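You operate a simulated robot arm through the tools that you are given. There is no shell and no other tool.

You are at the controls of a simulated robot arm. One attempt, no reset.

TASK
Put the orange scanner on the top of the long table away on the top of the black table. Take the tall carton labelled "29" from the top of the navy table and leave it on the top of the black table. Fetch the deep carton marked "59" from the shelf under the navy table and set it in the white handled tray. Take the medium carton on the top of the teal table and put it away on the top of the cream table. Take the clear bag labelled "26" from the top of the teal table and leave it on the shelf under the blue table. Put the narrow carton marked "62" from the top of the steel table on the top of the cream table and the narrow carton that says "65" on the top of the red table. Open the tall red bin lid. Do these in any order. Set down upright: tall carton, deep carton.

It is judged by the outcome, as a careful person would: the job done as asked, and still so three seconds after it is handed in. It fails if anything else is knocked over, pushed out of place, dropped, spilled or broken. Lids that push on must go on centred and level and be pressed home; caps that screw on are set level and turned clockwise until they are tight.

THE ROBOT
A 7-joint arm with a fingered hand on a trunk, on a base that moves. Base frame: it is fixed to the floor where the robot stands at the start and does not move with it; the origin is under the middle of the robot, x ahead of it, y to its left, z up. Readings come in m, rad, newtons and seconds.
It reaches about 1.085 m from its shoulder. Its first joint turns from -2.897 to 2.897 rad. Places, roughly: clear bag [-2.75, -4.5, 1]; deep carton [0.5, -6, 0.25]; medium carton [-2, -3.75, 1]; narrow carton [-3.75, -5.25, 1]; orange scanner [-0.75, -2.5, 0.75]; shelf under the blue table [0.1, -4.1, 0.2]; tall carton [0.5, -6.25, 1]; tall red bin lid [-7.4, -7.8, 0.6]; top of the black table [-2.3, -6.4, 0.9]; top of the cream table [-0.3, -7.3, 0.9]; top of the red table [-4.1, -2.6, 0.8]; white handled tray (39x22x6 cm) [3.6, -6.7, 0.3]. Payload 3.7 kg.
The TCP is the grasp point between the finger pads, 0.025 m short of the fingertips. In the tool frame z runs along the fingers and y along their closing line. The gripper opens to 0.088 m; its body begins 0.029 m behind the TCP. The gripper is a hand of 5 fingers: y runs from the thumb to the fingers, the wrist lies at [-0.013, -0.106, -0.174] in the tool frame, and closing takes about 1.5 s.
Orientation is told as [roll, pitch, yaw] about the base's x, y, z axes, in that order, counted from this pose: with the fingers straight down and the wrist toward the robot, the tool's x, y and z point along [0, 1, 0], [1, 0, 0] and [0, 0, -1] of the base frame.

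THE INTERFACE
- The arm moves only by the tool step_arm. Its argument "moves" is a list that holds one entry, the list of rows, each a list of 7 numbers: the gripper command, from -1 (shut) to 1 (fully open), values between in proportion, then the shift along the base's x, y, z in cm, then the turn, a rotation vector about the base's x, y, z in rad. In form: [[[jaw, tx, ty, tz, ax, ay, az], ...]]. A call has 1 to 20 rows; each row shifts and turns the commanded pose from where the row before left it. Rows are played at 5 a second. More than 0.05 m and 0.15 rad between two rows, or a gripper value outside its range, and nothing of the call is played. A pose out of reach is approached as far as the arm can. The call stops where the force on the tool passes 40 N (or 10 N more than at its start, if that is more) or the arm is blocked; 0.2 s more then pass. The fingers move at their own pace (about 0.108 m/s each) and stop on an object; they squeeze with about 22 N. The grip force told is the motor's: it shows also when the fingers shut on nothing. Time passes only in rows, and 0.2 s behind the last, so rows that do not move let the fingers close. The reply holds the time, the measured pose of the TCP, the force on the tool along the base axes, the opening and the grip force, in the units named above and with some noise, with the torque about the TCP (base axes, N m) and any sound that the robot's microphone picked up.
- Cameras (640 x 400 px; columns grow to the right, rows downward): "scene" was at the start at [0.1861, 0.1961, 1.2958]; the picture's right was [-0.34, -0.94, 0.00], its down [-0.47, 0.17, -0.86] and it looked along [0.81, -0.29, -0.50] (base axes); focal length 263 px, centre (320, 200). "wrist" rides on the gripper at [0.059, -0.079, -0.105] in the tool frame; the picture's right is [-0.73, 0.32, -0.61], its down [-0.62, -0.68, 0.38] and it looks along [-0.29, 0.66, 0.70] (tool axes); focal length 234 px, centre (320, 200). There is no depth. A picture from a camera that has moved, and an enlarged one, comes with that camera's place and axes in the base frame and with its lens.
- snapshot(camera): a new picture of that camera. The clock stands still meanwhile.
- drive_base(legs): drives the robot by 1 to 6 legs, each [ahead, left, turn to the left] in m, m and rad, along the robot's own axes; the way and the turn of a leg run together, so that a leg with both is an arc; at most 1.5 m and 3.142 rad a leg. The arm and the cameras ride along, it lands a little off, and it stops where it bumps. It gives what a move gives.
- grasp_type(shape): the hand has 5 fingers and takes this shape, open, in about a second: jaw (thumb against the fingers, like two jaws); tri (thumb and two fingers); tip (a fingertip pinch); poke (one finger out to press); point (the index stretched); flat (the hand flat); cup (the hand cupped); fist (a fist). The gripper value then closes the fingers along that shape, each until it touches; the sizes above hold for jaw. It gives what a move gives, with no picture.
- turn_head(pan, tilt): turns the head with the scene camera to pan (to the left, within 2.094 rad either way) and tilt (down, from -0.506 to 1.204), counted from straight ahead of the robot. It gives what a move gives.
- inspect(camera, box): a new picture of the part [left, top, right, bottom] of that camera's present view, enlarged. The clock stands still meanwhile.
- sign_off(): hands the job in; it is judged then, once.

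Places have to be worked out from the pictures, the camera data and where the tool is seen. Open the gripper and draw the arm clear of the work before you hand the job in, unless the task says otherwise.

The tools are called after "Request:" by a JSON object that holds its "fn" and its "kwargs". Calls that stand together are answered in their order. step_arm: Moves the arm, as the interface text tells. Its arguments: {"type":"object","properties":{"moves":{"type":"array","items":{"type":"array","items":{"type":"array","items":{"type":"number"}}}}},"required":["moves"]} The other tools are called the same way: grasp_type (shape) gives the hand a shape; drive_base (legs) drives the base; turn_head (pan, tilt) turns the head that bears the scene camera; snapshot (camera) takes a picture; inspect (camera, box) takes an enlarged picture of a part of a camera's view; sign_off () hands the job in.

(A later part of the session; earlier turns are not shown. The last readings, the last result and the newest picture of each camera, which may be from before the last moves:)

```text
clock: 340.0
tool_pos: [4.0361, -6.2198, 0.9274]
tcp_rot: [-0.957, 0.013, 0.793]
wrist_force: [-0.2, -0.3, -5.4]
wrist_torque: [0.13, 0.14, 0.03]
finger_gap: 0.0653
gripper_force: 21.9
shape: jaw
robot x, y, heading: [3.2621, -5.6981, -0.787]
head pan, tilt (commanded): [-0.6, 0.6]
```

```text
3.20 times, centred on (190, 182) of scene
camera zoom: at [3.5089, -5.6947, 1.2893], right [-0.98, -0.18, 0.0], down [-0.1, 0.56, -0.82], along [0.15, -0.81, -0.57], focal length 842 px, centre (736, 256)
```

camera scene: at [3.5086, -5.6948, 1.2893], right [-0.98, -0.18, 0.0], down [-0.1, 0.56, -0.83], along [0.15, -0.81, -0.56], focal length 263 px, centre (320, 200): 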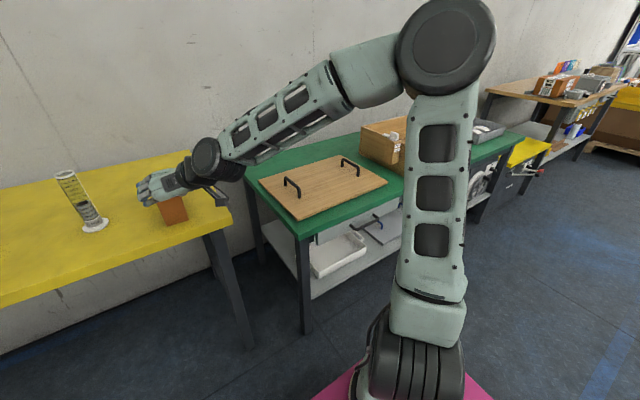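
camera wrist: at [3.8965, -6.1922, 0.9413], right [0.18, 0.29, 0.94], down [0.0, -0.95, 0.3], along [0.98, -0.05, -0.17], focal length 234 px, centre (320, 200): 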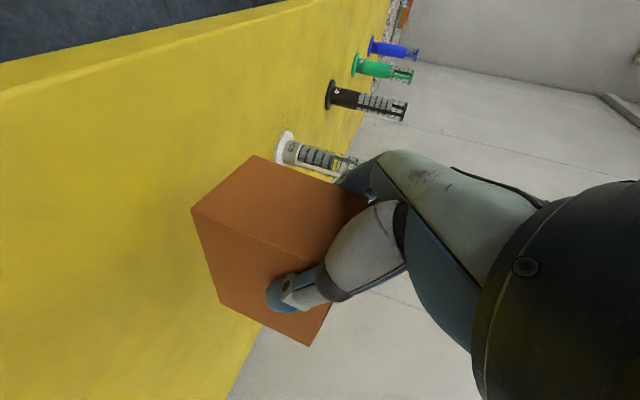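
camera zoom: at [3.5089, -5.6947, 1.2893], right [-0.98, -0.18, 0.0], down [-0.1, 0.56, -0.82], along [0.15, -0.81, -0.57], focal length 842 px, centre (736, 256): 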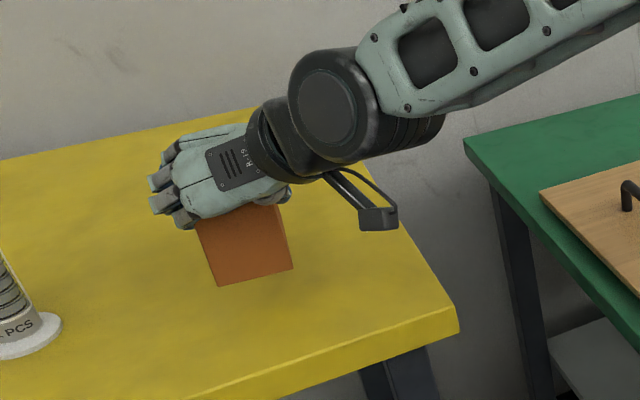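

Lifted securely and level. I draw back from the table, then drive the base back 0.14 m and right 0.62 m to stand in front of the tray.

Request:
{"fn": "step_arm", "kwargs": {"moves": [[[-1, -2.65, 2.65, 2.5, 0, 0, 0], [-1, -2.65, 2.65, 2.5, 0, 0, 0], [-1, -2.65, 2.65, 2.5, 0, 0, 0], [-1, -2.65, 2.65, 2.5, 0, 0, 0], [-1, 0, 0, 0, 0, 0, 0]]]}}

Request:
{"fn": "drive_base", "kwargs": {"legs": [[-0.14, 0.0, 0.0], [0.0, -0.62, 0.0]]}}

Request:
{"fn": "turn_head", "kwargs": {"pan": 0.1, "tilt": 0.8}}

Request:
{"fn": "snapshot", "kwargs": {"camera": "scene"}}

Request:
{"fn": "inspect", "kwargs": {"camera": "scene", "box": [200, 80, 400, 205]}}

```text
clock: 341.2
tool_pos: [3.9305, -6.1127, 1.0288]
tcp_rot: [-0.955, 0.014, 0.791]
wrist_force: [0.3, -0.4, -3.4]
wrist_torque: [0.13, 0.09, 0.01]
finger_gap: 0.0655
gripper_force: 22.3
shape: jaw
robot x, y, heading: [3.2603, -5.6979, -0.788]
head pan, tilt (commanded): [-0.6, 0.6]
```

```text
clock: 345.6
tool_pos: [3.3979, -6.4523, 1.0277]
tcp_rot: [-0.957, 0.012, 0.798]
wrist_force: [0.8, -0.1, -3.9]
wrist_torque: [0.12, 0.08, 0.01]
finger_gap: 0.0651
gripper_force: 22.1
shape: jaw
robot x, y, heading: [2.7252, -6.0374, -0.779]
head pan, tilt (commanded): [-0.6, 0.6]
```

```text
clock: 346.7
tool_pos: [3.3985, -6.4522, 1.0286]
tcp_rot: [-0.959, 0.012, 0.798]
wrist_force: [1.0, 0.1, -4.8]
wrist_torque: [0.11, 0.07, -0.03]
finger_gap: 0.0652
gripper_force: 21.9
shape: jaw
robot x, y, heading: [2.7249, -6.0386, -0.784]
head pan, tilt (commanded): [0.099, 0.799]
```

```text
taken
camera scene: at [3.0201, -5.9992, 1.2724], right [-0.63, -0.78, 0.0], down [-0.56, 0.45, -0.7], along [0.54, -0.44, -0.72], focal length 263 px, centre (320, 200)
```

scene: 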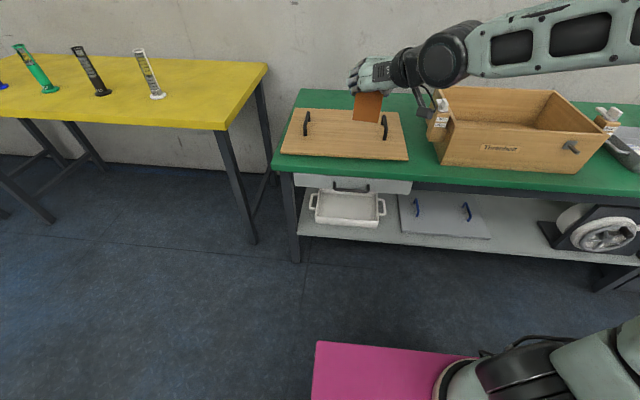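

```text
3.20 times, centred on (300, 142) of scene
camera zoom: at [3.0201, -5.9992, 1.2724], right [-0.63, -0.78, 0.0], down [-0.56, 0.45, -0.7], along [0.54, -0.44, -0.72], focal length 842 px, centre (384, 384)
```

zoom: 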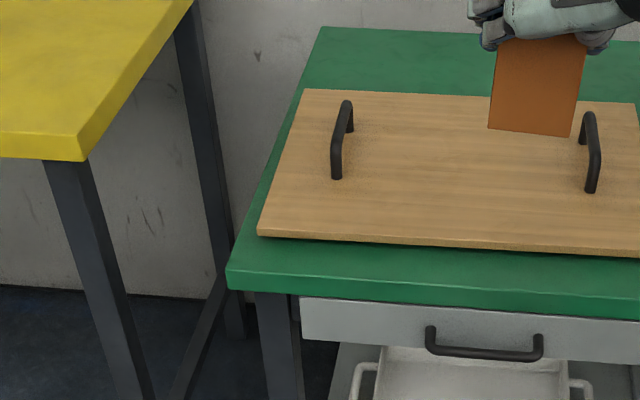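

I enlarge the tray region from here to measure rim, shelf and drawer.

Request:
{"fn": "inspect", "kwargs": {"camera": "scene", "box": [280, 165, 420, 253]}}

Request:
{"fn": "turn_head", "kwargs": {"pan": 0.1, "tilt": 0.5}}

Request:
{"fn": "snapshot", "kwargs": {"camera": "wrist"}}

```text
4.55 times, centred on (350, 209) of scene
camera zoom: at [3.0201, -5.9992, 1.2724], right [-0.63, -0.78, 0.0], down [-0.56, 0.45, -0.7], along [0.54, -0.44, -0.72], focal length 1196 px, centre (184, 159)
```

zoom: 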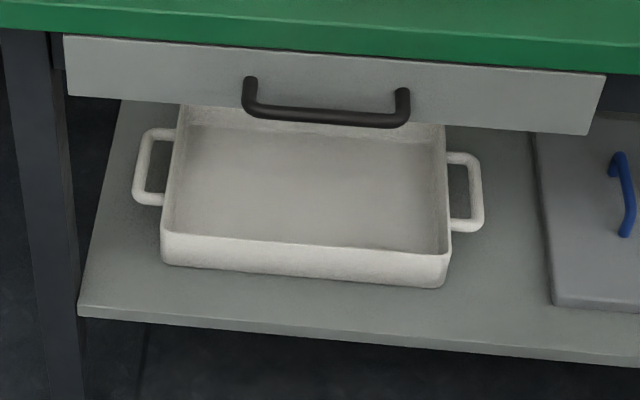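

```text
clock: 347.5
tool_pos: [3.3973, -6.4531, 1.0268]
tcp_rot: [-0.959, 0.012, 0.799]
wrist_force: [0.7, -0.4, -4.1]
wrist_torque: [0.09, 0.11, 0.01]
finger_gap: 0.0654
gripper_force: 22.2
shape: jaw
robot x, y, heading: [2.7283, -6.0394, -0.78]
head pan, tilt (commanded): [0.099, 0.499]
```

```text
taken
camera wrist: at [3.257, -6.4249, 1.0413], right [0.18, 0.3, 0.94], down [0.01, -0.95, 0.3], along [0.98, -0.04, -0.17], focal length 234 px, centre (320, 200)
```

wrist: 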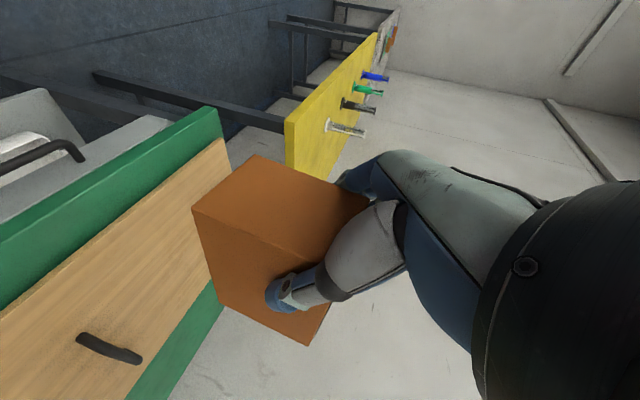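

Triangulated: shelf z≈0.231, rim z≈0.29, tray a 2.0–2.31, b 7.22–7.45; the drawer's bottom is z≈0.60 at b≈7.09. I back the base 8 cm and lower the carton in front of the table in stages.

Request:
{"fn": "drive_base", "kwargs": {"legs": [[-0.08, 0.0, 0.0]]}}

Request:
{"fn": "step_arm", "kwargs": {"moves": [[[-1, 0, 0, -4.5, 0, 0, 0], [-1, 0, 0, -4.5, 0, 0, 0], [-1, 0, 0, -4.5, 0, 0, 0], [-1, 0, 0, -4.5, 0, 0, 0]]]}}

Request:
{"fn": "snapshot", "kwargs": {"camera": "scene"}}

```text
clock: 348.6
tool_pos: [3.3411, -6.3947, 1.0289]
tcp_rot: [-0.957, 0.014, 0.801]
wrist_force: [-0.3, 0.5, -4.7]
wrist_torque: [0.13, 0.1, -0.02]
finger_gap: 0.0654
gripper_force: 22.0
shape: jaw
robot x, y, heading: [2.67, -5.9828, -0.782]
head pan, tilt (commanded): [0.099, 0.499]
```

```text
clock: 349.6
tool_pos: [3.3386, -6.3958, 0.8501]
tcp_rot: [-0.959, 0.014, 0.8]
wrist_force: [0.1, 0.1, -4.6]
wrist_torque: [0.16, 0.11, -0.02]
finger_gap: 0.0653
gripper_force: 21.7
shape: jaw
robot x, y, heading: [2.6712, -5.9822, -0.779]
head pan, tilt (commanded): [0.099, 0.499]
```

```text
taken
camera scene: at [2.9707, -5.9484, 1.2984], right [-0.63, -0.78, 0.0], down [-0.37, 0.3, -0.88], along [0.68, -0.55, -0.48], focal length 263 px, centre (320, 200)
```

scene: 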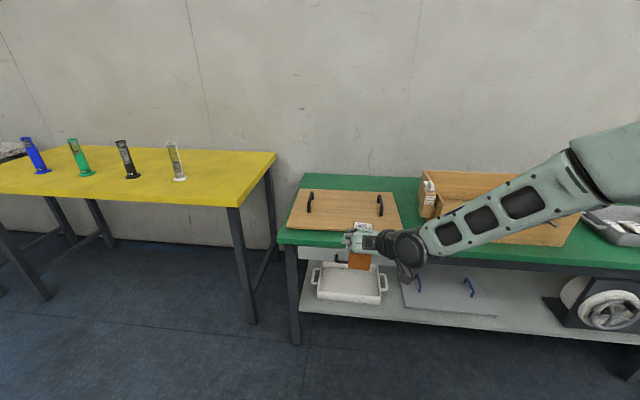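

Good so far; forearm comes over from the right. I continue down.

Request:
{"fn": "step_arm", "kwargs": {"moves": [[[-1, 0, 0, -4.5, 0, 0, 0], [-1, 0, 0, -4.5, 0, 0, 0], [-1, 0, 0, -4.5, 0, 0, 0], [-1, 0, 0, -4.5, 0, 0, 0]]]}}

Request:
{"fn": "snapshot", "kwargs": {"camera": "scene"}}

```text
clock: 350.6
tool_pos: [3.3405, -6.397, 0.6691]
tcp_rot: [-0.961, 0.013, 0.802]
wrist_force: [0.1, -1.2, -4.1]
wrist_torque: [0.14, 0.14, 0.04]
finger_gap: 0.0653
gripper_force: 22.4
shape: jaw
robot x, y, heading: [2.6707, -5.9827, -0.776]
head pan, tilt (commanded): [0.099, 0.499]
```

```text
taken
camera scene: at [2.9708, -5.9484, 1.2984], right [-0.63, -0.78, 0.0], down [-0.37, 0.3, -0.88], along [0.68, -0.55, -0.48], focal length 263 px, centre (320, 200)
```

scene: 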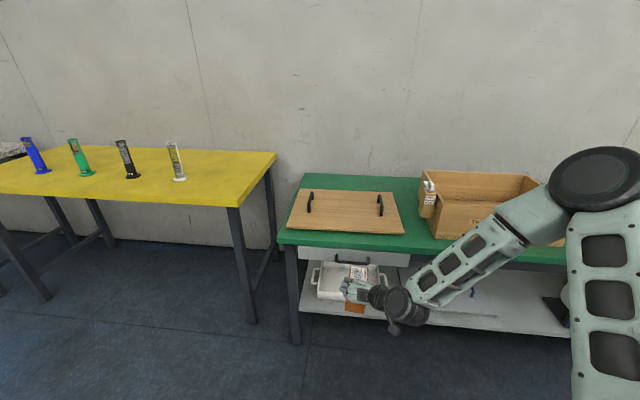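

I continue down to z≈0.40.

Request:
{"fn": "step_arm", "kwargs": {"moves": [[[-1, 0, 0, -4.5, 0, 0, 0], [-1, 0, 0, -4.5, 0, 0, 0], [-1, 0, 0, -4.5, 0, 0, 0], [-1, 0, 0, -4.5, 0, 0, 0], [-1, 0, 0, -4.5, 0, 0, 0], [-1, 0, 0, -4.5, 0, 0, 0]]]}}

Request:
{"fn": "turn_head", "kwargs": {"pan": 0.1, "tilt": 0.8}}

Request:
{"fn": "snapshot", "kwargs": {"camera": "scene"}}

Request:
{"fn": "snapshot", "kwargs": {"camera": "wrist"}}

```text
clock: 352.0
tool_pos: [3.3384, -6.3979, 0.4022]
tcp_rot: [-0.956, 0.013, 0.8]
wrist_force: [0.3, 0.0, -4.3]
wrist_torque: [0.16, 0.13, 0.0]
finger_gap: 0.0651
gripper_force: 21.9
shape: jaw
out of reach, approached as far as the arm can: row 6
robot x, y, heading: [2.6711, -5.9832, -0.78]
head pan, tilt (commanded): [0.099, 0.499]
```

```text
clock: 352.8
tool_pos: [3.3392, -6.3958, 0.4026]
tcp_rot: [-0.956, 0.011, 0.801]
wrist_force: [-0.6, -0.9, -4.3]
wrist_torque: [0.14, 0.13, -0.02]
finger_gap: 0.0651
gripper_force: 22.1
shape: jaw
robot x, y, heading: [2.667, -5.9817, -0.78]
head pan, tilt (commanded): [0.099, 0.799]
```

```text
taken
camera scene: at [2.9629, -5.9421, 1.2725], right [-0.63, -0.78, 0.0], down [-0.56, 0.45, -0.7], along [0.54, -0.44, -0.72], focal length 263 px, centre (320, 200)
```

scene: 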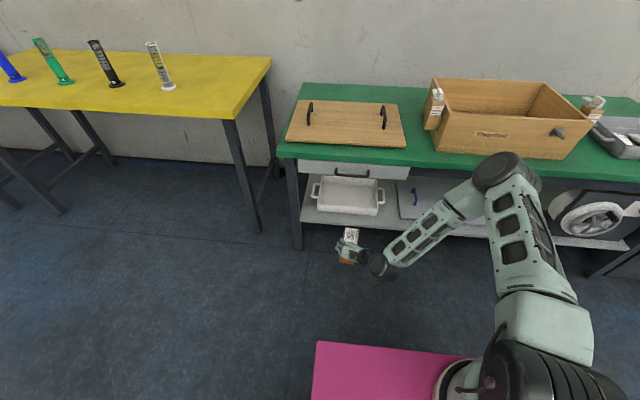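

```text
taken
camera wrist: at [3.1985, -6.3696, 0.4154], right [0.18, 0.29, 0.94], down [0.01, -0.95, 0.3], along [0.98, -0.04, -0.17], focal length 234 px, centre (320, 200)
```

wrist: 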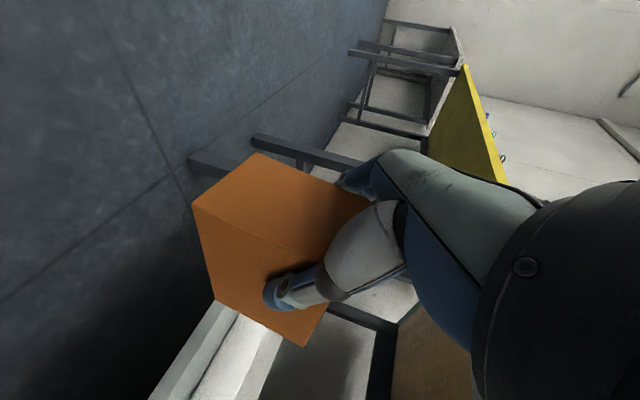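

The elbow is clear of the table. I nudge the base 3 cm forward, drop to z≈0.378, and then slide the carton in over the tray's front rim in stages.

Request:
{"fn": "drive_base", "kwargs": {"legs": [[0.03, 0.0, 0.0]]}}

Request:
{"fn": "step_arm", "kwargs": {"moves": [[[-1, 2.1, -2.1, -1.2, 0, 0, 0], [-1, 2.1, -2.1, -1.2, 0, 0, 0], [-1, 2.1, -2.1, 0, 0, 0, 0], [-1, 2.1, -2.1, 0, 0, 0, 0], [-1, 0, 0, 0, 0, 0, 0]]]}}

Request:
{"fn": "snapshot", "kwargs": {"camera": "scene"}}

Request:
{"fn": "snapshot", "kwargs": {"camera": "wrist"}}

```text
clock: 353.6
tool_pos: [3.3608, -6.4184, 0.4024]
tcp_rot: [-0.956, 0.011, 0.8]
wrist_force: [0.0, -0.9, -4.7]
wrist_torque: [0.11, 0.13, 0.02]
finger_gap: 0.0651
gripper_force: 22.2
shape: jaw
robot x, y, heading: [2.691, -6.0004, -0.779]
head pan, tilt (commanded): [0.099, 0.799]
```

```text
clock: 354.8
tool_pos: [3.4411, -6.5088, 0.3878]
tcp_rot: [-0.958, 0.012, 0.802]
wrist_force: [-0.1, 0.1, -4.6]
wrist_torque: [0.14, 0.1, -0.01]
finger_gap: 0.0652
gripper_force: 21.8
shape: jaw
out of reach, approached as far as the arm can: row 1, 2
robot x, y, heading: [2.6933, -6.0011, -0.778]
head pan, tilt (commanded): [0.099, 0.799]
```

```text
taken
camera scene: at [2.9845, -5.9635, 1.2724], right [-0.63, -0.78, 0.0], down [-0.56, 0.45, -0.7], along [0.54, -0.44, -0.72], focal length 263 px, centre (320, 200)
```

scene: 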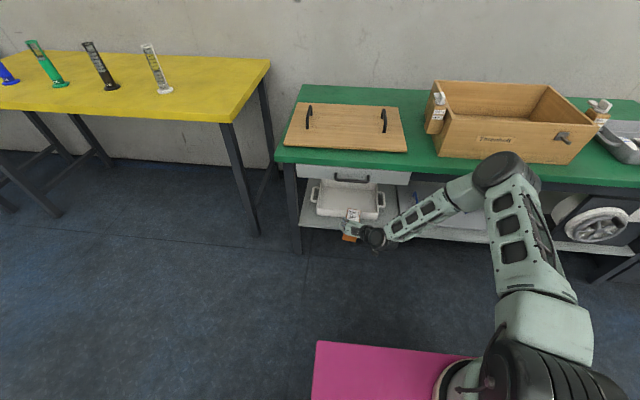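

```text
taken
camera wrist: at [3.2989, -6.4814, 0.4007], right [0.18, 0.29, 0.94], down [0.01, -0.95, 0.3], along [0.98, -0.04, -0.17], focal length 234 px, centre (320, 200)
```

wrist: 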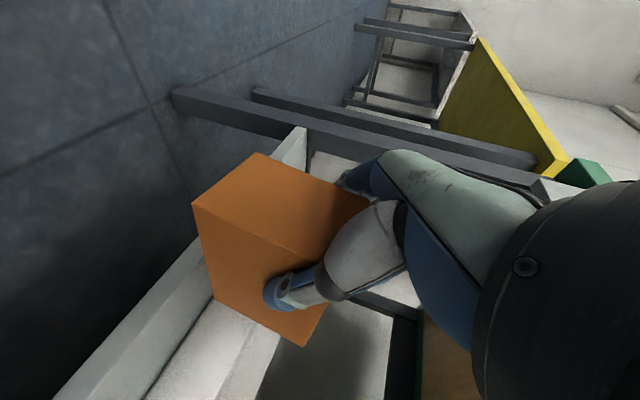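

Carton bottom is ~2.5 cm above rim height and its far end is about to pass the rim. I continue inward by 11 cm.

Request:
{"fn": "step_arm", "kwargs": {"moves": [[[-1, 2.85, -2.52, 0, 0, 0, 0], [-1, 2.85, -2.52, 0, 0, 0, 0], [-1, 2.85, -2.52, 0, 0, 0, 0], [-1, 0, 0, 0, 0, 0, 0]]]}}

Request:
{"fn": "inspect", "kwargs": {"camera": "scene", "box": [270, 130, 550, 290]}}

Request:
{"fn": "snapshot", "kwargs": {"camera": "wrist"}}

```text
clock: 355.8
tool_pos: [3.5085, -6.592, 0.4085]
tcp_rot: [-0.956, 0.014, 0.801]
wrist_force: [0.5, 0.3, -4.4]
wrist_torque: [0.1, 0.13, 0.0]
finger_gap: 0.0649
gripper_force: 21.8
shape: jaw
out of reach, approached as far as the arm can: row 1, 2, 3
robot x, y, heading: [2.694, -6.0002, -0.787]
head pan, tilt (commanded): [0.099, 0.799]
```

```text
2.29 times, centred on (410, 210) of scene
camera zoom: at [2.9845, -5.9635, 1.2724], right [-0.63, -0.78, 0.0], down [-0.56, 0.45, -0.7], along [0.54, -0.44, -0.72], focal length 601 px, centre (114, 177)
```

zoom: 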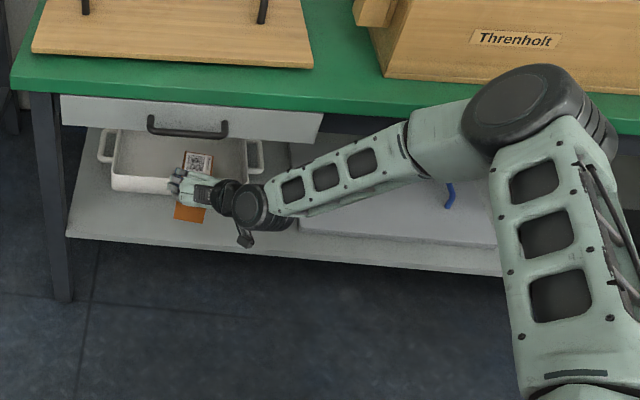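

```text
taken
camera wrist: at [3.3676, -6.5649, 0.4229], right [0.18, 0.29, 0.94], down [0.01, -0.95, 0.3], along [0.98, -0.04, -0.17], focal length 234 px, centre (320, 200)
```

wrist: 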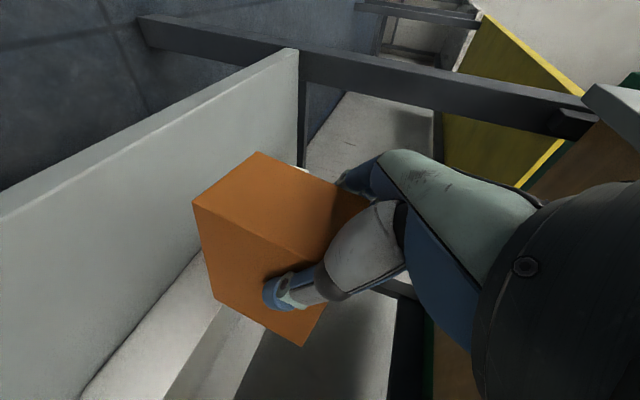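

The wrist bends too far at this distance; a straighter arm is better. I back the base 0.22 m (carton comes back out the way it went in) and then extend the arm forward.

Request:
{"fn": "drive_base", "kwargs": {"legs": [[-0.22, 0.0, 0.0]]}}

Request:
{"fn": "step_arm", "kwargs": {"moves": [[[-1, 2.6, -2.6, -0.6, 0, 0, 0], [-1, 2.6, -2.6, -0.6, 0, 0, 0], [-1, 2.6, -2.6, -0.6, 0, 0, 0], [-1, 2.6, -2.6, -0.6, 0, 0, 0], [-1, 0, 0, 0, 0, 0, 0]]]}}

Request:
{"fn": "snapshot", "kwargs": {"camera": "scene"}}

Request:
{"fn": "snapshot", "kwargs": {"camera": "wrist"}}

```text
clock: 357.5
tool_pos: [3.3553, -6.4335, 0.4078]
tcp_rot: [-0.956, 0.014, 0.806]
wrist_force: [-0.6, 0.4, -4.5]
wrist_torque: [0.12, 0.15, -0.01]
finger_gap: 0.0651
gripper_force: 22.2
shape: jaw
robot x, y, heading: [2.5342, -5.852, -0.77]
head pan, tilt (commanded): [0.099, 0.799]
```

```text
clock: 358.7
tool_pos: [3.3986, -6.5369, 0.4468]
tcp_rot: [-0.954, 0.014, 0.808]
wrist_force: [0.7, -1.2, -3.2]
wrist_torque: [0.14, 0.12, 0.01]
finger_gap: 0.0648
gripper_force: 21.7
shape: jaw
out of reach, approached as far as the arm can: row 1, 2, 3, 4
robot x, y, heading: [2.5334, -5.8504, -0.776]
head pan, tilt (commanded): [0.099, 0.799]
```

```text
taken
camera scene: at [2.8285, -5.8085, 1.2724], right [-0.63, -0.78, 0.0], down [-0.56, 0.45, -0.7], along [0.54, -0.44, -0.72], focal length 263 px, centre (320, 200)
```

scene: 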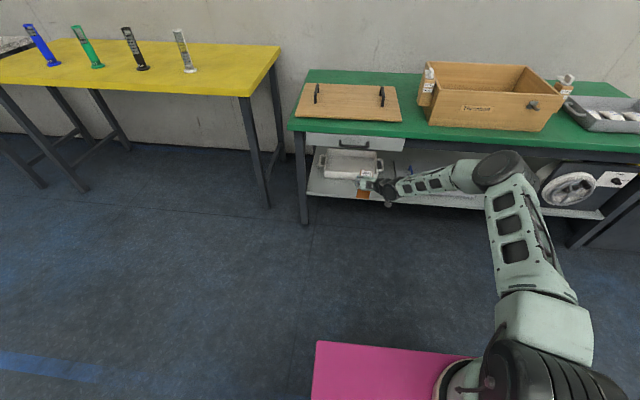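

```text
taken
camera wrist: at [3.2573, -6.5101, 0.4601], right [0.18, 0.3, 0.94], down [0.02, -0.95, 0.3], along [0.98, -0.04, -0.17], focal length 234 px, centre (320, 200)
```

wrist: 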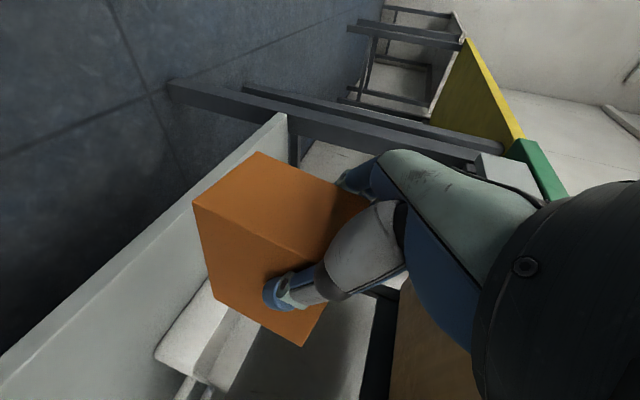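

The arm meets a wrist limit in this orientation. I rotate the hand by about −37° about the vertical so the palm axis points straight ahead of the arm, while pulling back a little.

Request:
{"fn": "step_arm", "kwargs": {"moves": [[[-1, -3.6, -1.5, 0, 0, 0, -0.128], [-1, -3.6, -1.5, 0, 0, 0, -0.128], [-1, -3.6, -1.5, 0, 0, 0, -0.128], [-1, -3.6, -1.5, 0, 0, 0, -0.128], [-1, -3.6, -1.5, 0, 0, 0, -0.128], [-1, 0, 0, 0, 0, 0, 0]]]}}

Request:
{"fn": "snapshot", "kwargs": {"camera": "scene"}}

```text
clock: 360.1
tool_pos: [3.2168, -6.6102, 0.445]
tcp_rot: [-0.957, 0.015, 0.168]
wrist_force: [0.3, 0.4, -4.6]
wrist_torque: [0.17, 0.04, 0.01]
finger_gap: 0.0645
gripper_force: 22.0
shape: jaw
robot x, y, heading: [2.5357, -5.8488, -0.779]
head pan, tilt (commanded): [0.099, 0.799]
```

```text
taken
camera scene: at [2.8284, -5.8086, 1.2724], right [-0.63, -0.78, 0.0], down [-0.56, 0.45, -0.7], along [0.54, -0.44, -0.72], focal length 263 px, centre (320, 200)
```

scene: 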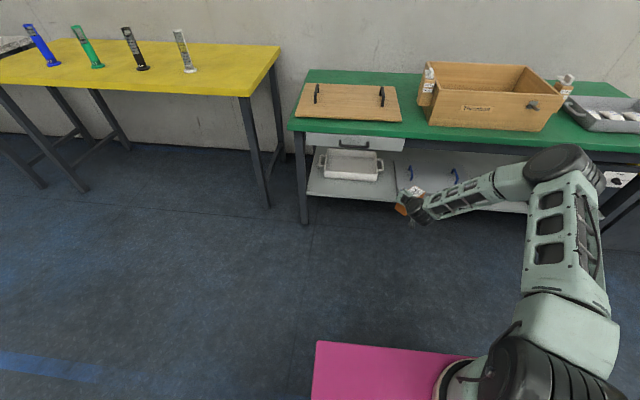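

No reach problem now. I test extending forward and lowering to z≈0.375 in this orientation.

Request:
{"fn": "step_arm", "kwargs": {"moves": [[[-1, 2.12, -2.12, -1.75, 0, 0, 0], [-1, 2.12, -2.12, -1.75, 0, 0, 0], [-1, 2.12, -2.12, -1.75, 0, 0, 0], [-1, 2.12, -2.12, -1.75, 0, 0, 0], [-1, 0, 0, 0, 0, 0, 0]]]}}

Request:
{"fn": "snapshot", "kwargs": {"camera": "scene"}}

Request:
{"fn": "snapshot", "kwargs": {"camera": "wrist"}}

```text
clock: 361.3
tool_pos: [3.2834, -6.6731, 0.4114]
tcp_rot: [-0.955, 0.016, 0.167]
wrist_force: [-0.4, -0.7, -4.3]
wrist_torque: [0.18, 0.05, 0.0]
finger_gap: 0.0649
gripper_force: 22.1
shape: jaw
out of reach, approached as far as the arm can: row 3, 4
robot x, y, heading: [2.5309, -5.8507, -0.774]
head pan, tilt (commanded): [0.099, 0.799]
```

```text
taken
camera scene: at [2.8284, -5.8085, 1.2724], right [-0.63, -0.78, 0.0], down [-0.56, 0.45, -0.7], along [0.54, -0.44, -0.72], focal length 263 px, centre (320, 200)
```

scene: 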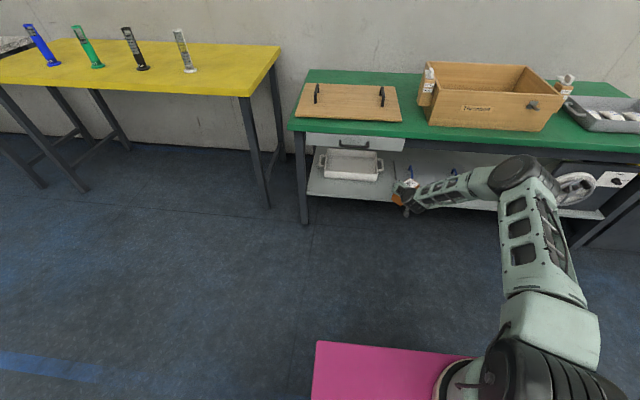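

```text
taken
camera wrist: at [3.1853, -6.5671, 0.4252], right [0.32, 0.13, 0.94], down [-0.56, -0.78, 0.3], along [0.77, -0.62, -0.17], focal length 234 px, centre (320, 200)
```

wrist: 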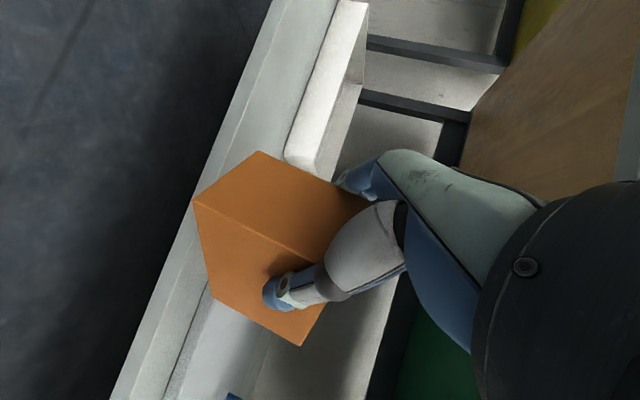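

The limit is the wrist bending up while the forearm is steep; reaching further forward flattens the forearm. I extend 5 cm more, then lower.

Request:
{"fn": "step_arm", "kwargs": {"moves": [[[-1, 1.77, -1.77, 0, 0, 0, 0], [-1, 1.77, -1.77, 0, 0, 0, 0], [-1, 0, 0, -1.2, 0, 0, 0], [-1, 0, 0, -1.2, 0, 0, 0], [-1, 0, 0, -1.2, 0, 0, 0], [-1, 0, 0, 0, 0, 0, 0]]]}}

Request:
{"fn": "snapshot", "kwargs": {"camera": "scene"}}

```text
clock: 362.7
tool_pos: [3.2729, -6.662, 0.4043]
tcp_rot: [-0.955, 0.014, 0.166]
wrist_force: [0.7, -0.2, -5.2]
wrist_torque: [0.16, 0.0, 0.02]
finger_gap: 0.065
gripper_force: 21.9
shape: jaw
out of reach, approached as far as the arm can: row 1, 2, 3, 4, 5
robot x, y, heading: [2.535, -5.852, -0.778]
head pan, tilt (commanded): [0.099, 0.799]
```

```text
taken
camera scene: at [2.8285, -5.8085, 1.2724], right [-0.63, -0.78, 0.0], down [-0.56, 0.45, -0.7], along [0.54, -0.44, -0.72], focal length 263 px, centre (320, 200)
```

scene: 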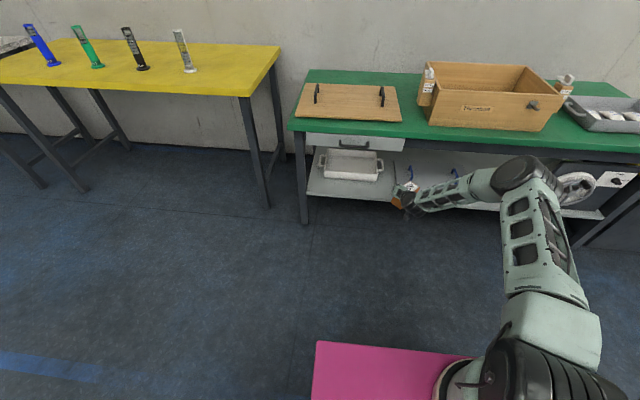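

The arm can't get low enough this way. Turning the hand clockwise has helped, so I rotate it another 0.4 rad clockwise and test the reach again.

Request:
{"fn": "step_arm", "kwargs": {"moves": [[[-1, 0, 0, 0.5, 0, 0, -0.1], [-1, 0, 0, 0.5, 0, 0, -0.1], [-1, 0, 0, 0, 0, 0, -0.1], [-1, 0, 0, 0, 0, 0, -0.1], [-1, 0, 0, -1.5, 0, 0, 0], [-1, 0, 0, -1.5, 0, 0, 0], [-1, 0, 0, -1.5, 0, 0, 0], [-1, 0, 0, 0, 0, 0, 0]]]}}

Request:
{"fn": "snapshot", "kwargs": {"camera": "scene"}}

```text
clock: 364.5
tool_pos: [3.257, -6.6537, 0.4047]
tcp_rot: [-0.957, 0.013, -0.234]
wrist_force: [-0.1, 0.7, -4.7]
wrist_torque: [0.19, -0.06, 0.03]
finger_gap: 0.0647
gripper_force: 21.8
shape: jaw
out of reach, approached as far as the arm can: row 4, 5, 6, 7
robot x, y, heading: [2.5382, -5.8525, -0.777]
head pan, tilt (commanded): [0.099, 0.799]
```

```text
taken
camera scene: at [2.8285, -5.8085, 1.2724], right [-0.63, -0.78, 0.0], down [-0.56, 0.45, -0.7], along [0.54, -0.44, -0.72], focal length 263 px, centre (320, 200)
```

scene: 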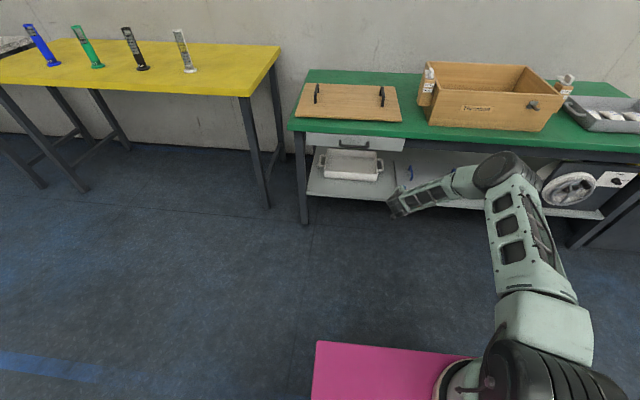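

The limit persists. To learn the trade-off, I untilt the hand by 0.3 rad here in free space and test how low it can go.

Request:
{"fn": "step_arm", "kwargs": {"moves": [[[-1, 0, 0, 1, 0.1459, -0.0348, 0], [-1, 0, 0, 1, 0.1459, -0.0348, 0], [-1, 0, 0, 0, 0, 0, 0], [-1, 0, 0, -2, 0, 0, 0], [-1, 0, 0, -2, 0, 0, 0], [-1, 0, 0, -2, 0, 0, 0], [-1, 0, 0, -2, 0, 0, 0], [-1, 0, 0, 0, 0, 0, 0]]]}}

Request:
{"fn": "snapshot", "kwargs": {"camera": "scene"}}

```text
clock: 366.3
tool_pos: [3.2495, -6.649, 0.3732]
tcp_rot: [-0.655, 0.014, -0.227]
wrist_force: [0.2, 0.2, -4.2]
wrist_torque: [0.09, -0.03, -0.03]
finger_gap: 0.0647
gripper_force: 21.8
shape: jaw
out of reach, approached as far as the arm can: row 6, 7
robot x, y, heading: [2.5377, -5.85, -0.774]
head pan, tilt (commanded): [0.099, 0.799]
```

```text
taken
camera scene: at [2.8284, -5.8085, 1.2724], right [-0.63, -0.78, 0.0], down [-0.56, 0.45, -0.7], along [0.54, -0.44, -0.72], focal length 263 px, centre (320, 200)
```

scene: 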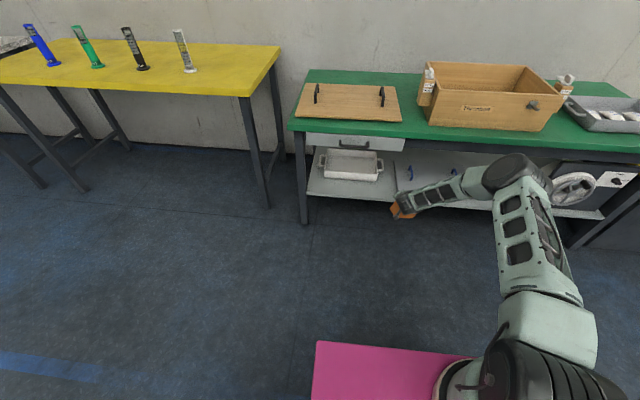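

The arm simply can't get low enough with a tilted hand under that drawer. New plan: set the carton back on the yellow table, gently pull the tray forward by its front wall, place the carton with a vertical hand, and push the tray back exactly. First I retract and raise the arm, restoring the earlier tilt and yaw.

Request:
{"fn": "step_arm", "kwargs": {"moves": [[[-1, -3.0, 3.0, 1.5, 0, 0, 0], [-1, -3.0, 3.0, 2, 0, 0, 0], [-1, -3.0, 3.0, 2, 0, 0, 0], [-1, 0, 0, 4.5, -0.1459, 0.0348, 0], [-1, 0, 0, 4.5, -0.1459, 0.0348, 0], [-1, 0, 0, 4.5, 0, 0, 0.1275], [-1, 0, 0, 4.5, 0, 0, 0.1275], [-1, 0, 0, 4.5, 0, 0, 0.1275], [-1, 0, 0, 4.5, 0, 0, 0.1275], [-1, 0, 0, 4.5, 0, 0, 0.1275], [-1, 0, 0, 4.5, 0, 0, 0.1275], [-1, 0, 0, 4.5, 0, 0, 0.1275], [-1, 0, 0, 4.5, 0, 0, 0.1275], [-1, 0, 0, 4.5, 0, 0, 0], [-1, 0, 0, 4.5, 0, 0, 0], [-1, 0, 0, 0, 0, 0, 0]]]}}

Request:
{"fn": "snapshot", "kwargs": {"camera": "scene"}}

Request:
{"fn": "snapshot", "kwargs": {"camera": "wrist"}}

```text
clock: 369.7
tool_pos: [3.1587, -6.5624, 0.9697]
tcp_rot: [-0.957, 0.015, 0.786]
wrist_force: [-0.5, -0.3, -3.8]
wrist_torque: [0.14, 0.15, 0.0]
finger_gap: 0.0645
gripper_force: 21.9
shape: jaw
robot x, y, heading: [2.5322, -5.8492, -0.769]
head pan, tilt (commanded): [0.099, 0.799]
```

```text
taken
camera scene: at [2.8284, -5.8086, 1.2724], right [-0.63, -0.78, 0.0], down [-0.56, 0.45, -0.7], along [0.54, -0.44, -0.72], focal length 263 px, centre (320, 200)
```

scene: 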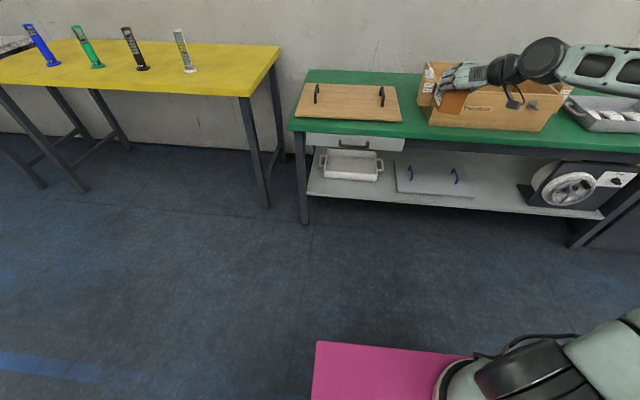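

```text
taken
camera wrist: at [3.0181, -6.5322, 0.9831], right [0.18, 0.29, 0.94], down [0.0, -0.95, 0.3], along [0.98, -0.06, -0.17], focal length 234 px, centre (320, 200)
```

wrist: 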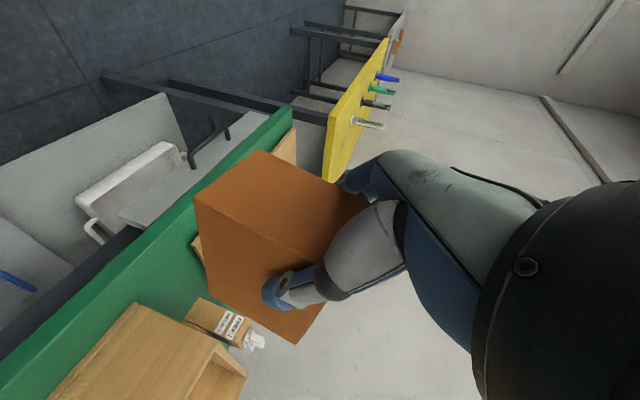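

I drive back to the yellow table.

Request:
{"fn": "drive_base", "kwargs": {"legs": [[0.0, 0.62, -0.016], [0.33, 0.0, 0.0]]}}

Request:
{"fn": "turn_head", "kwargs": {"pan": -0.3, "tilt": 0.6}}

Request:
{"fn": "snapshot", "kwargs": {"camera": "scene"}}

```text
clock: 375.0
tool_pos: [3.8217, -6.3603, 0.9685]
tcp_rot: [-0.957, 0.013, 0.773]
wrist_force: [0.1, 0.4, -4.5]
wrist_torque: [0.14, 0.11, 0.0]
finger_gap: 0.0646
gripper_force: 22.2
shape: jaw
robot x, y, heading: [3.205, -5.6393, -0.791]
head pan, tilt (commanded): [0.099, 0.799]
```

```text
clock: 375.8
tool_pos: [3.822, -6.3597, 0.9686]
tcp_rot: [-0.956, 0.015, 0.774]
wrist_force: [-0.3, -0.9, -4.8]
wrist_torque: [0.1, 0.09, -0.02]
finger_gap: 0.0645
gripper_force: 21.9
shape: jaw
robot x, y, heading: [3.2072, -5.6397, -0.786]
head pan, tilt (commanded): [-0.3, 0.6]
```

```text
taken
camera scene: at [3.4798, -5.6302, 1.2893], right [-0.89, -0.46, 0.0], down [-0.26, 0.5, -0.82], along [0.38, -0.73, -0.57], focal length 263 px, centre (320, 200)
```

scene: 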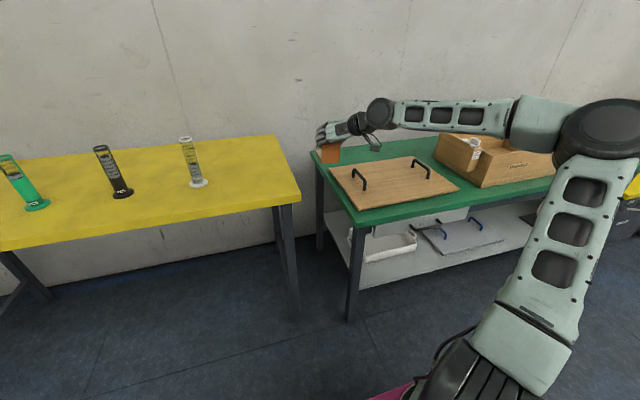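

I bring the carton over the same spot on the yellow table (a≈1.546, b≈7.25) and lower it to contact.

Request:
{"fn": "step_arm", "kwargs": {"moves": [[[-1, 3.51, 2.33, -0.3, 0, 0, 0.002], [-1, 3.51, 2.33, -0.3, 0, 0, 0.002], [-1, 3.51, 2.33, -0.3, 0, 0, 0.002], [-1, 3.51, 2.33, -0.3, 0, 0, 0.002], [-1, 3.51, 2.33, -0.3, 0, 0, 0.002], [-1, 3.51, 2.33, -0.3, 0, 0, 0.002], [-1, 0, 0, -2.5, 0, 0, 0], [-1, 0, 0, -2.5, 0, 0, 0], [-1, 0, 0, 0, 0, 0, 0]]]}}

Request:
{"fn": "snapshot", "kwargs": {"camera": "wrist"}}

Request:
{"fn": "inspect", "kwargs": {"camera": "scene", "box": [180, 110, 380, 235]}}

```text
clock: 377.8
tool_pos: [4.0319, -6.2205, 0.9011]
tcp_rot: [-0.956, 0.014, 0.784]
wrist_force: [0.5, 0.9, -4.9]
wrist_torque: [0.09, 0.14, 0.01]
finger_gap: 0.0643
gripper_force: 22.5
shape: jaw
robot x, y, heading: [3.2074, -5.6429, -0.792]
head pan, tilt (commanded): [-0.3, 0.6]
```

```text
taken
camera wrist: at [3.8914, -6.1914, 0.9151], right [0.18, 0.29, 0.94], down [0.0, -0.95, 0.3], along [0.98, -0.06, -0.17], focal length 234 px, centre (320, 200)
```

wrist: 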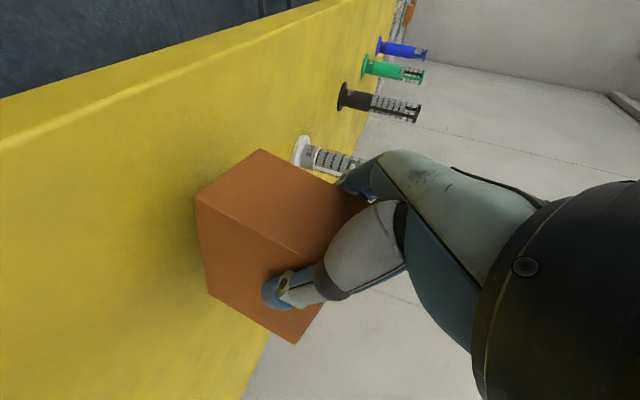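

```text
3.20 times, centred on (280, 172) of scene
camera zoom: at [3.4798, -5.6302, 1.2893], right [-0.89, -0.46, 0.0], down [-0.26, 0.5, -0.82], along [0.38, -0.73, -0.57], focal length 842 px, centre (448, 288)
```

zoom: 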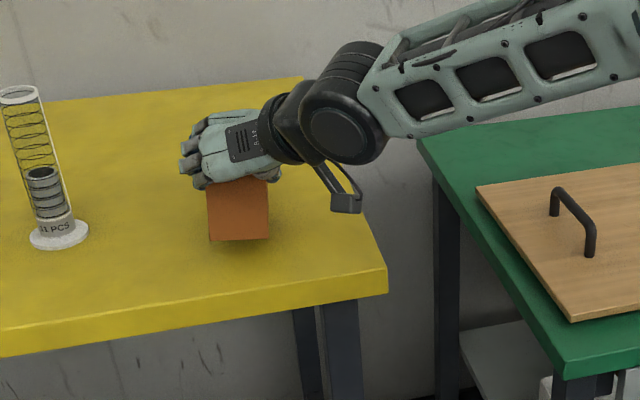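

Nearly down; I lower in small steps until contact.

Request:
{"fn": "step_arm", "kwargs": {"moves": [[[-1, 0, 0, -1.5, 0, 0, 0], [-1, 0, 0, -0.7, 0, 0, 0], [-1, 0, 0, -0.5, 0, 0, 0], [-1, 0, 0, -0.4, 0, 0, 0], [-1, 0, 0, 0, 0, 0, 0]]]}}

```text
clock: 379.0
tool_pos: [4.0331, -6.2207, 0.872]
tcp_rot: [-0.958, 0.014, 0.788]
wrist_force: [-0.7, 1.4, 2.0]
wrist_torque: [-0.28, -0.11, -0.01]
finger_gap: 0.0644
gripper_force: 22.0
shape: jaw
robot x, y, heading: [3.2067, -5.643, -0.791]
head pan, tilt (commanded): [-0.3, 0.6]
```

The far end has touched. I lower 4 mm more, then release gently and back off along the pointing direction.

Request:
{"fn": "step_arm", "kwargs": {"moves": [[[-1, 0, 0, -0.3, 0, 0, 0], [-1, 0, 0, -0.2, 0, 0, 0], [-1, 0, 0, 0, 0, 0, 0]]]}}

Request:
{"fn": "step_arm", "kwargs": {"moves": [[[-0.2, 0, 0, 0, 0, 0, 0], [0.5, 0, 0, 0, 0, 0, 0], [1, 0, 0, 0, 0, 0, 0], [1, 0, 0, 0, 0, 0, 0], [1, 0, 0, 0, 0, 0, 0], [1, 0, 0, 0, 0, 0, 0], [1, -1.74, 1.74, 1.74, 0, 0, 0], [1, -1.74, 1.74, 1.74, 0, 0, 0], [1, -1.74, 1.74, 1.74, 0, 0, 0], [1, -1.74, 1.74, 1.74, 0, 0, 0], [1, -1.74, 1.74, 2.5, 0, 0, 0], [1, -1.74, 1.74, 3.5, 0, 0, 0], [1, 0, 0, 0, 0, 0, 0]]]}}

Request:
{"fn": "inspect", "kwargs": {"camera": "scene", "box": [180, 110, 380, 235]}}

```text
clock: 379.8
tool_pos: [4.0314, -6.2193, 0.8666]
tcp_rot: [-0.958, 0.013, 0.786]
wrist_force: [-1.9, 1.9, 14.2]
wrist_torque: [-0.18, -0.21, -0.11]
finger_gap: 0.0644
gripper_force: 21.9
shape: jaw
robot x, y, heading: [3.2083, -5.6374, -0.785]
head pan, tilt (commanded): [-0.3, 0.6]
```

```text
clock: 382.6
tool_pos: [3.9273, -6.1148, 0.9935]
tcp_rot: [-0.956, 0.013, 0.785]
wrist_force: [0.5, 1.1, -0.7]
wrist_torque: [0.0, 0.02, -0.04]
finger_gap: 0.0876
gripper_force: 0.1
shape: jaw
robot x, y, heading: [3.2094, -5.6415, -0.786]
head pan, tilt (commanded): [-0.3, 0.6]
```

```text
3.20 times, centred on (280, 172) of scene
camera zoom: at [3.4797, -5.6301, 1.2893], right [-0.89, -0.46, 0.0], down [-0.26, 0.5, -0.83], along [0.38, -0.73, -0.56], focal length 842 px, centre (448, 288)
```

zoom: 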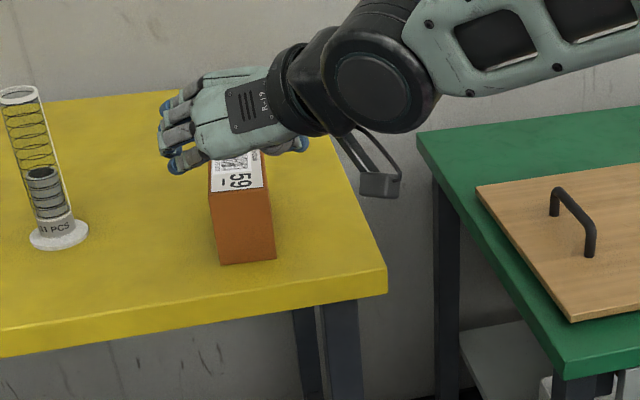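

Carton stands upright on the yellow table. I bring the hand back to its natural downward orientation.

Request:
{"fn": "step_arm", "kwargs": {"moves": [[[1, -1.0, 1.0, 1.8, 0.0967, 0.0967, 0], [1, -1.0, 1.0, 1.8, 0.0967, 0.0967, 0], [1, -1.0, 1.0, 1.8, 0.0967, 0.0967, 0], [1, -1.0, 1.0, 1.8, 0.0967, 0.0967, 0], [1, -1.0, 1.0, 1.8, 0.0967, 0.0967, 0], [1, -1.0, 1.0, 1.8, 0.0967, 0.0967, 0], [1, -1.0, 1.0, 1.8, 0.0967, 0.0967, 0], [1, -0.6, -0.6, 0, 0, 0, -0.1428], [1, -0.6, -0.6, 0, 0, 0, -0.1428], [1, -0.6, -0.6, 0, 0, 0, -0.1428], [1, -0.6, -0.6, 0, 0, 0, -0.1428], [1, -0.6, -0.6, 0, 0, 0, -0.1428], [1, -0.6, -0.6, 0, 0, 0, -0.1428], [1, -0.6, -0.6, 0, 0, 0, -0.1428], [1, -0.6, -0.6, 0, 0, 0, -0.1428], [1, -0.6, -0.6, 0, 0, 0, -0.1428], [1, -0.6, -0.6, 0, 0, 0, -0.1428], [1, -0.6, -0.6, 0, 0, 0, -0.1428], [1, 0, 0, 0, 0, 0, 0]]]}}

Request:
{"fn": "snapshot", "kwargs": {"camera": "scene"}}

```text
clock: 386.6
tool_pos: [3.7915, -6.1122, 1.1206]
tcp_rot: [0.001, 0.007, -0.775]
wrist_force: [-0.5, 0.5, 0.9]
wrist_torque: [0.03, 0.01, -0.05]
finger_gap: 0.0877
gripper_force: 0.0
shape: jaw
robot x, y, heading: [3.2059, -5.6432, -0.791]
head pan, tilt (commanded): [-0.3, 0.6]
```

```text
taken
camera scene: at [3.4797, -5.6301, 1.2893], right [-0.89, -0.46, 0.0], down [-0.26, 0.5, -0.83], along [0.38, -0.73, -0.56], focal length 263 px, centre (320, 200)
```

scene: 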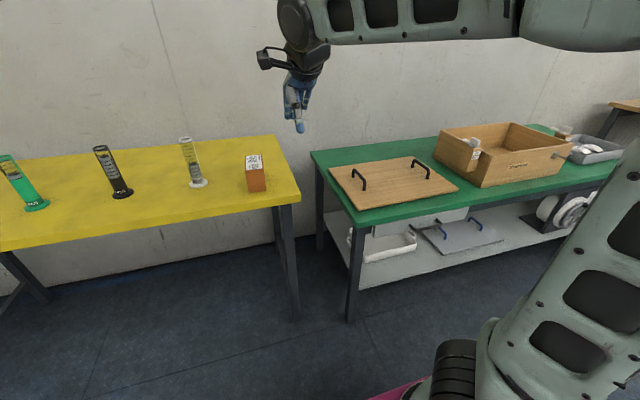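

Next I go to the tray with the empty hand: drive right 0.64 m and back 5 cm, so the hand hangs in front of the tray's right part.

Request:
{"fn": "drive_base", "kwargs": {"legs": [[-0.05, 0.0, 0.006], [0.0, -0.637, 0.0]]}}

Request:
{"fn": "turn_head", "kwargs": {"pan": 0.2, "tilt": 0.8}}

Request:
{"fn": "snapshot", "kwargs": {"camera": "scene"}}

Request:
{"fn": "inspect", "kwargs": {"camera": "scene", "box": [250, 140, 410, 240]}}

```text
clock: 390.8
tool_pos: [3.2952, -6.537, 1.1203]
tcp_rot: [0.0, 0.007, -0.771]
wrist_force: [0.0, -1.0, 0.1]
wrist_torque: [-0.03, 0.01, 0.04]
finger_gap: 0.0878
gripper_force: 0.0
shape: jaw
robot x, y, heading: [2.7087, -6.0657, -0.784]
head pan, tilt (commanded): [-0.3, 0.6]
```

```text
clock: 391.7
tool_pos: [3.2954, -6.5372, 1.1213]
tcp_rot: [0.002, 0.007, -0.771]
wrist_force: [0.6, -0.4, 0.0]
wrist_torque: [-0.01, -0.02, 0.03]
finger_gap: 0.0877
gripper_force: 0.1
shape: jaw
robot x, y, heading: [2.7111, -6.0682, -0.787]
head pan, tilt (commanded): [0.201, 0.799]
```

```text
taken
camera scene: at [3.008, -6.023, 1.2725], right [-0.55, -0.83, 0.0], down [-0.6, 0.4, -0.7], along [0.58, -0.39, -0.72], focal length 263 px, centre (320, 200)
```

scene: 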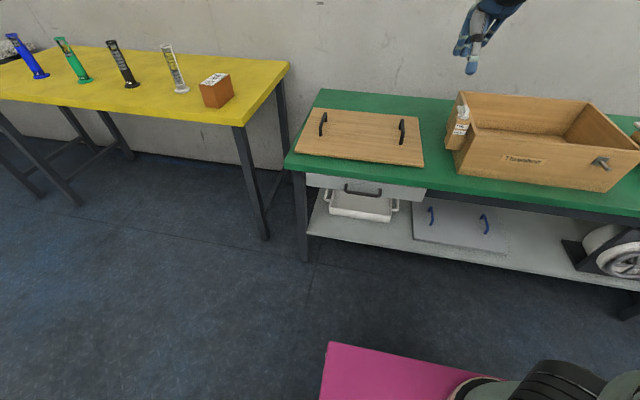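

```text
4.00 times, centred on (330, 190) of scene
camera zoom: at [3.008, -6.023, 1.2725], right [-0.55, -0.83, 0.0], down [-0.6, 0.4, -0.7], along [0.58, -0.39, -0.72], focal length 1052 px, centre (280, 240)
```

zoom: 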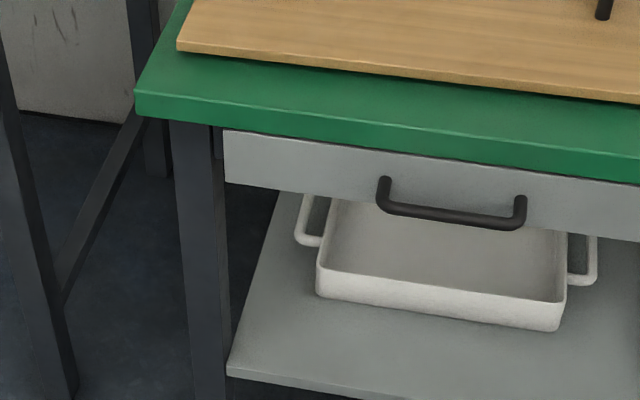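

I lower the hand in front of the table (b≈6.93, a≈2.26) to just above tray height, in two stages.

Request:
{"fn": "step_arm", "kwargs": {"moves": [[[1, 0.5, 3.75, -2, 0, 0, -0.014], [1, 0, 0, -4.5, 0, 0, 0], [1, 0, 0, -4.5, 0, 0, 0], [1, 0, 0, -4.5, 0, 0, 0], [1, 0, 0, -4.5, 0, 0, 0], [1, 0, 0, -4.5, 0, 0, 0], [1, 0, 0, -4.5, 0, 0, 0], [1, 0, 0, -4.5, 0, 0, 0], [1, 0, 0, 0, 0, 0, 0]]]}}

Request:
{"fn": "snapshot", "kwargs": {"camera": "scene"}}

Request:
{"fn": "snapshot", "kwargs": {"camera": "wrist"}}

```text
clock: 393.7
tool_pos: [3.2981, -6.5002, 0.7876]
tcp_rot: [0.001, 0.008, -0.786]
wrist_force: [0.7, -0.5, 0.9]
wrist_torque: [0.0, -0.02, -0.01]
finger_gap: 0.0878
gripper_force: 0.0
shape: jaw
robot x, y, heading: [2.7091, -6.0683, -0.787]
head pan, tilt (commanded): [0.201, 0.799]
```

```text
taken
camera scene: at [3.008, -6.0229, 1.2724], right [-0.55, -0.83, 0.0], down [-0.6, 0.4, -0.7], along [0.58, -0.39, -0.72], focal length 263 px, centre (320, 200)
```

scene: 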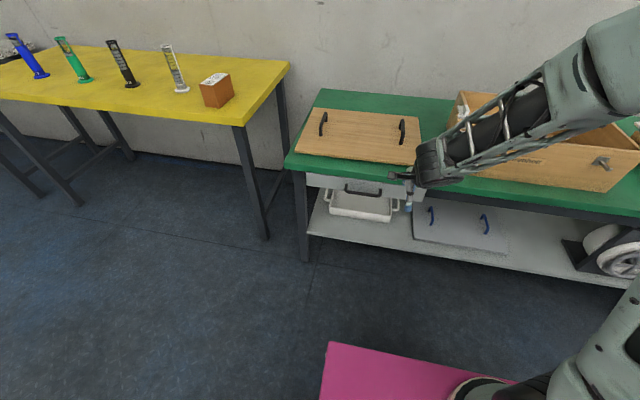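

```text
taken
camera wrist: at [3.2837, -6.4033, 0.8918], right [-0.28, -0.75, 0.6], down [-0.92, 0.04, -0.38], along [0.26, -0.66, -0.7], focal length 234 px, centre (320, 200)
```

wrist: 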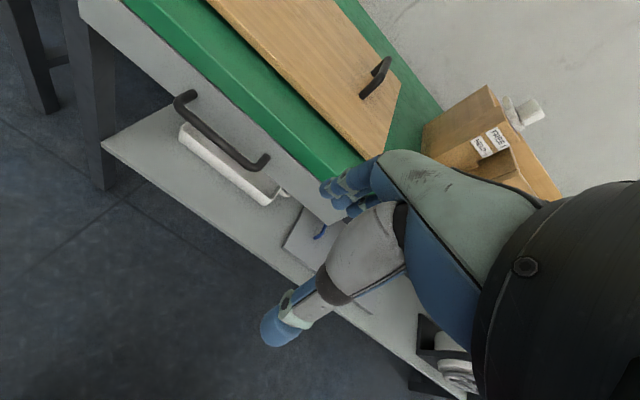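

I enlarge the wrist view to measure the drawer's lower edge and the tray from here.

Request:
{"fn": "inspect", "kwargs": {"camera": "wrist", "box": [60, 0, 360, 240]}}

```text
1.67 times, centred on (210, 120) of wrist
camera zoom: at [3.2837, -6.4033, 0.8918], right [-0.28, -0.75, 0.6], down [-0.92, 0.04, -0.38], along [0.26, -0.66, -0.7], focal length 390 px, centre (503, 333)
```

zoom: 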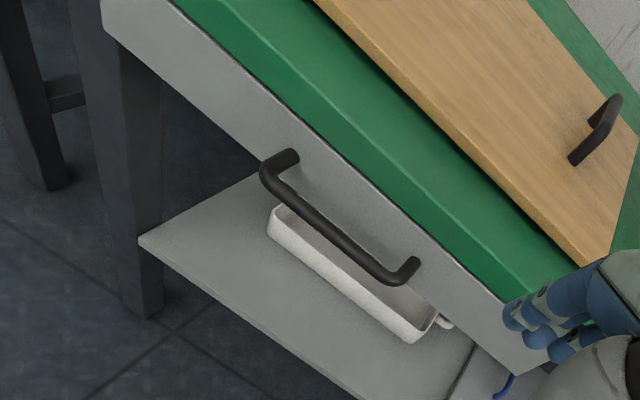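

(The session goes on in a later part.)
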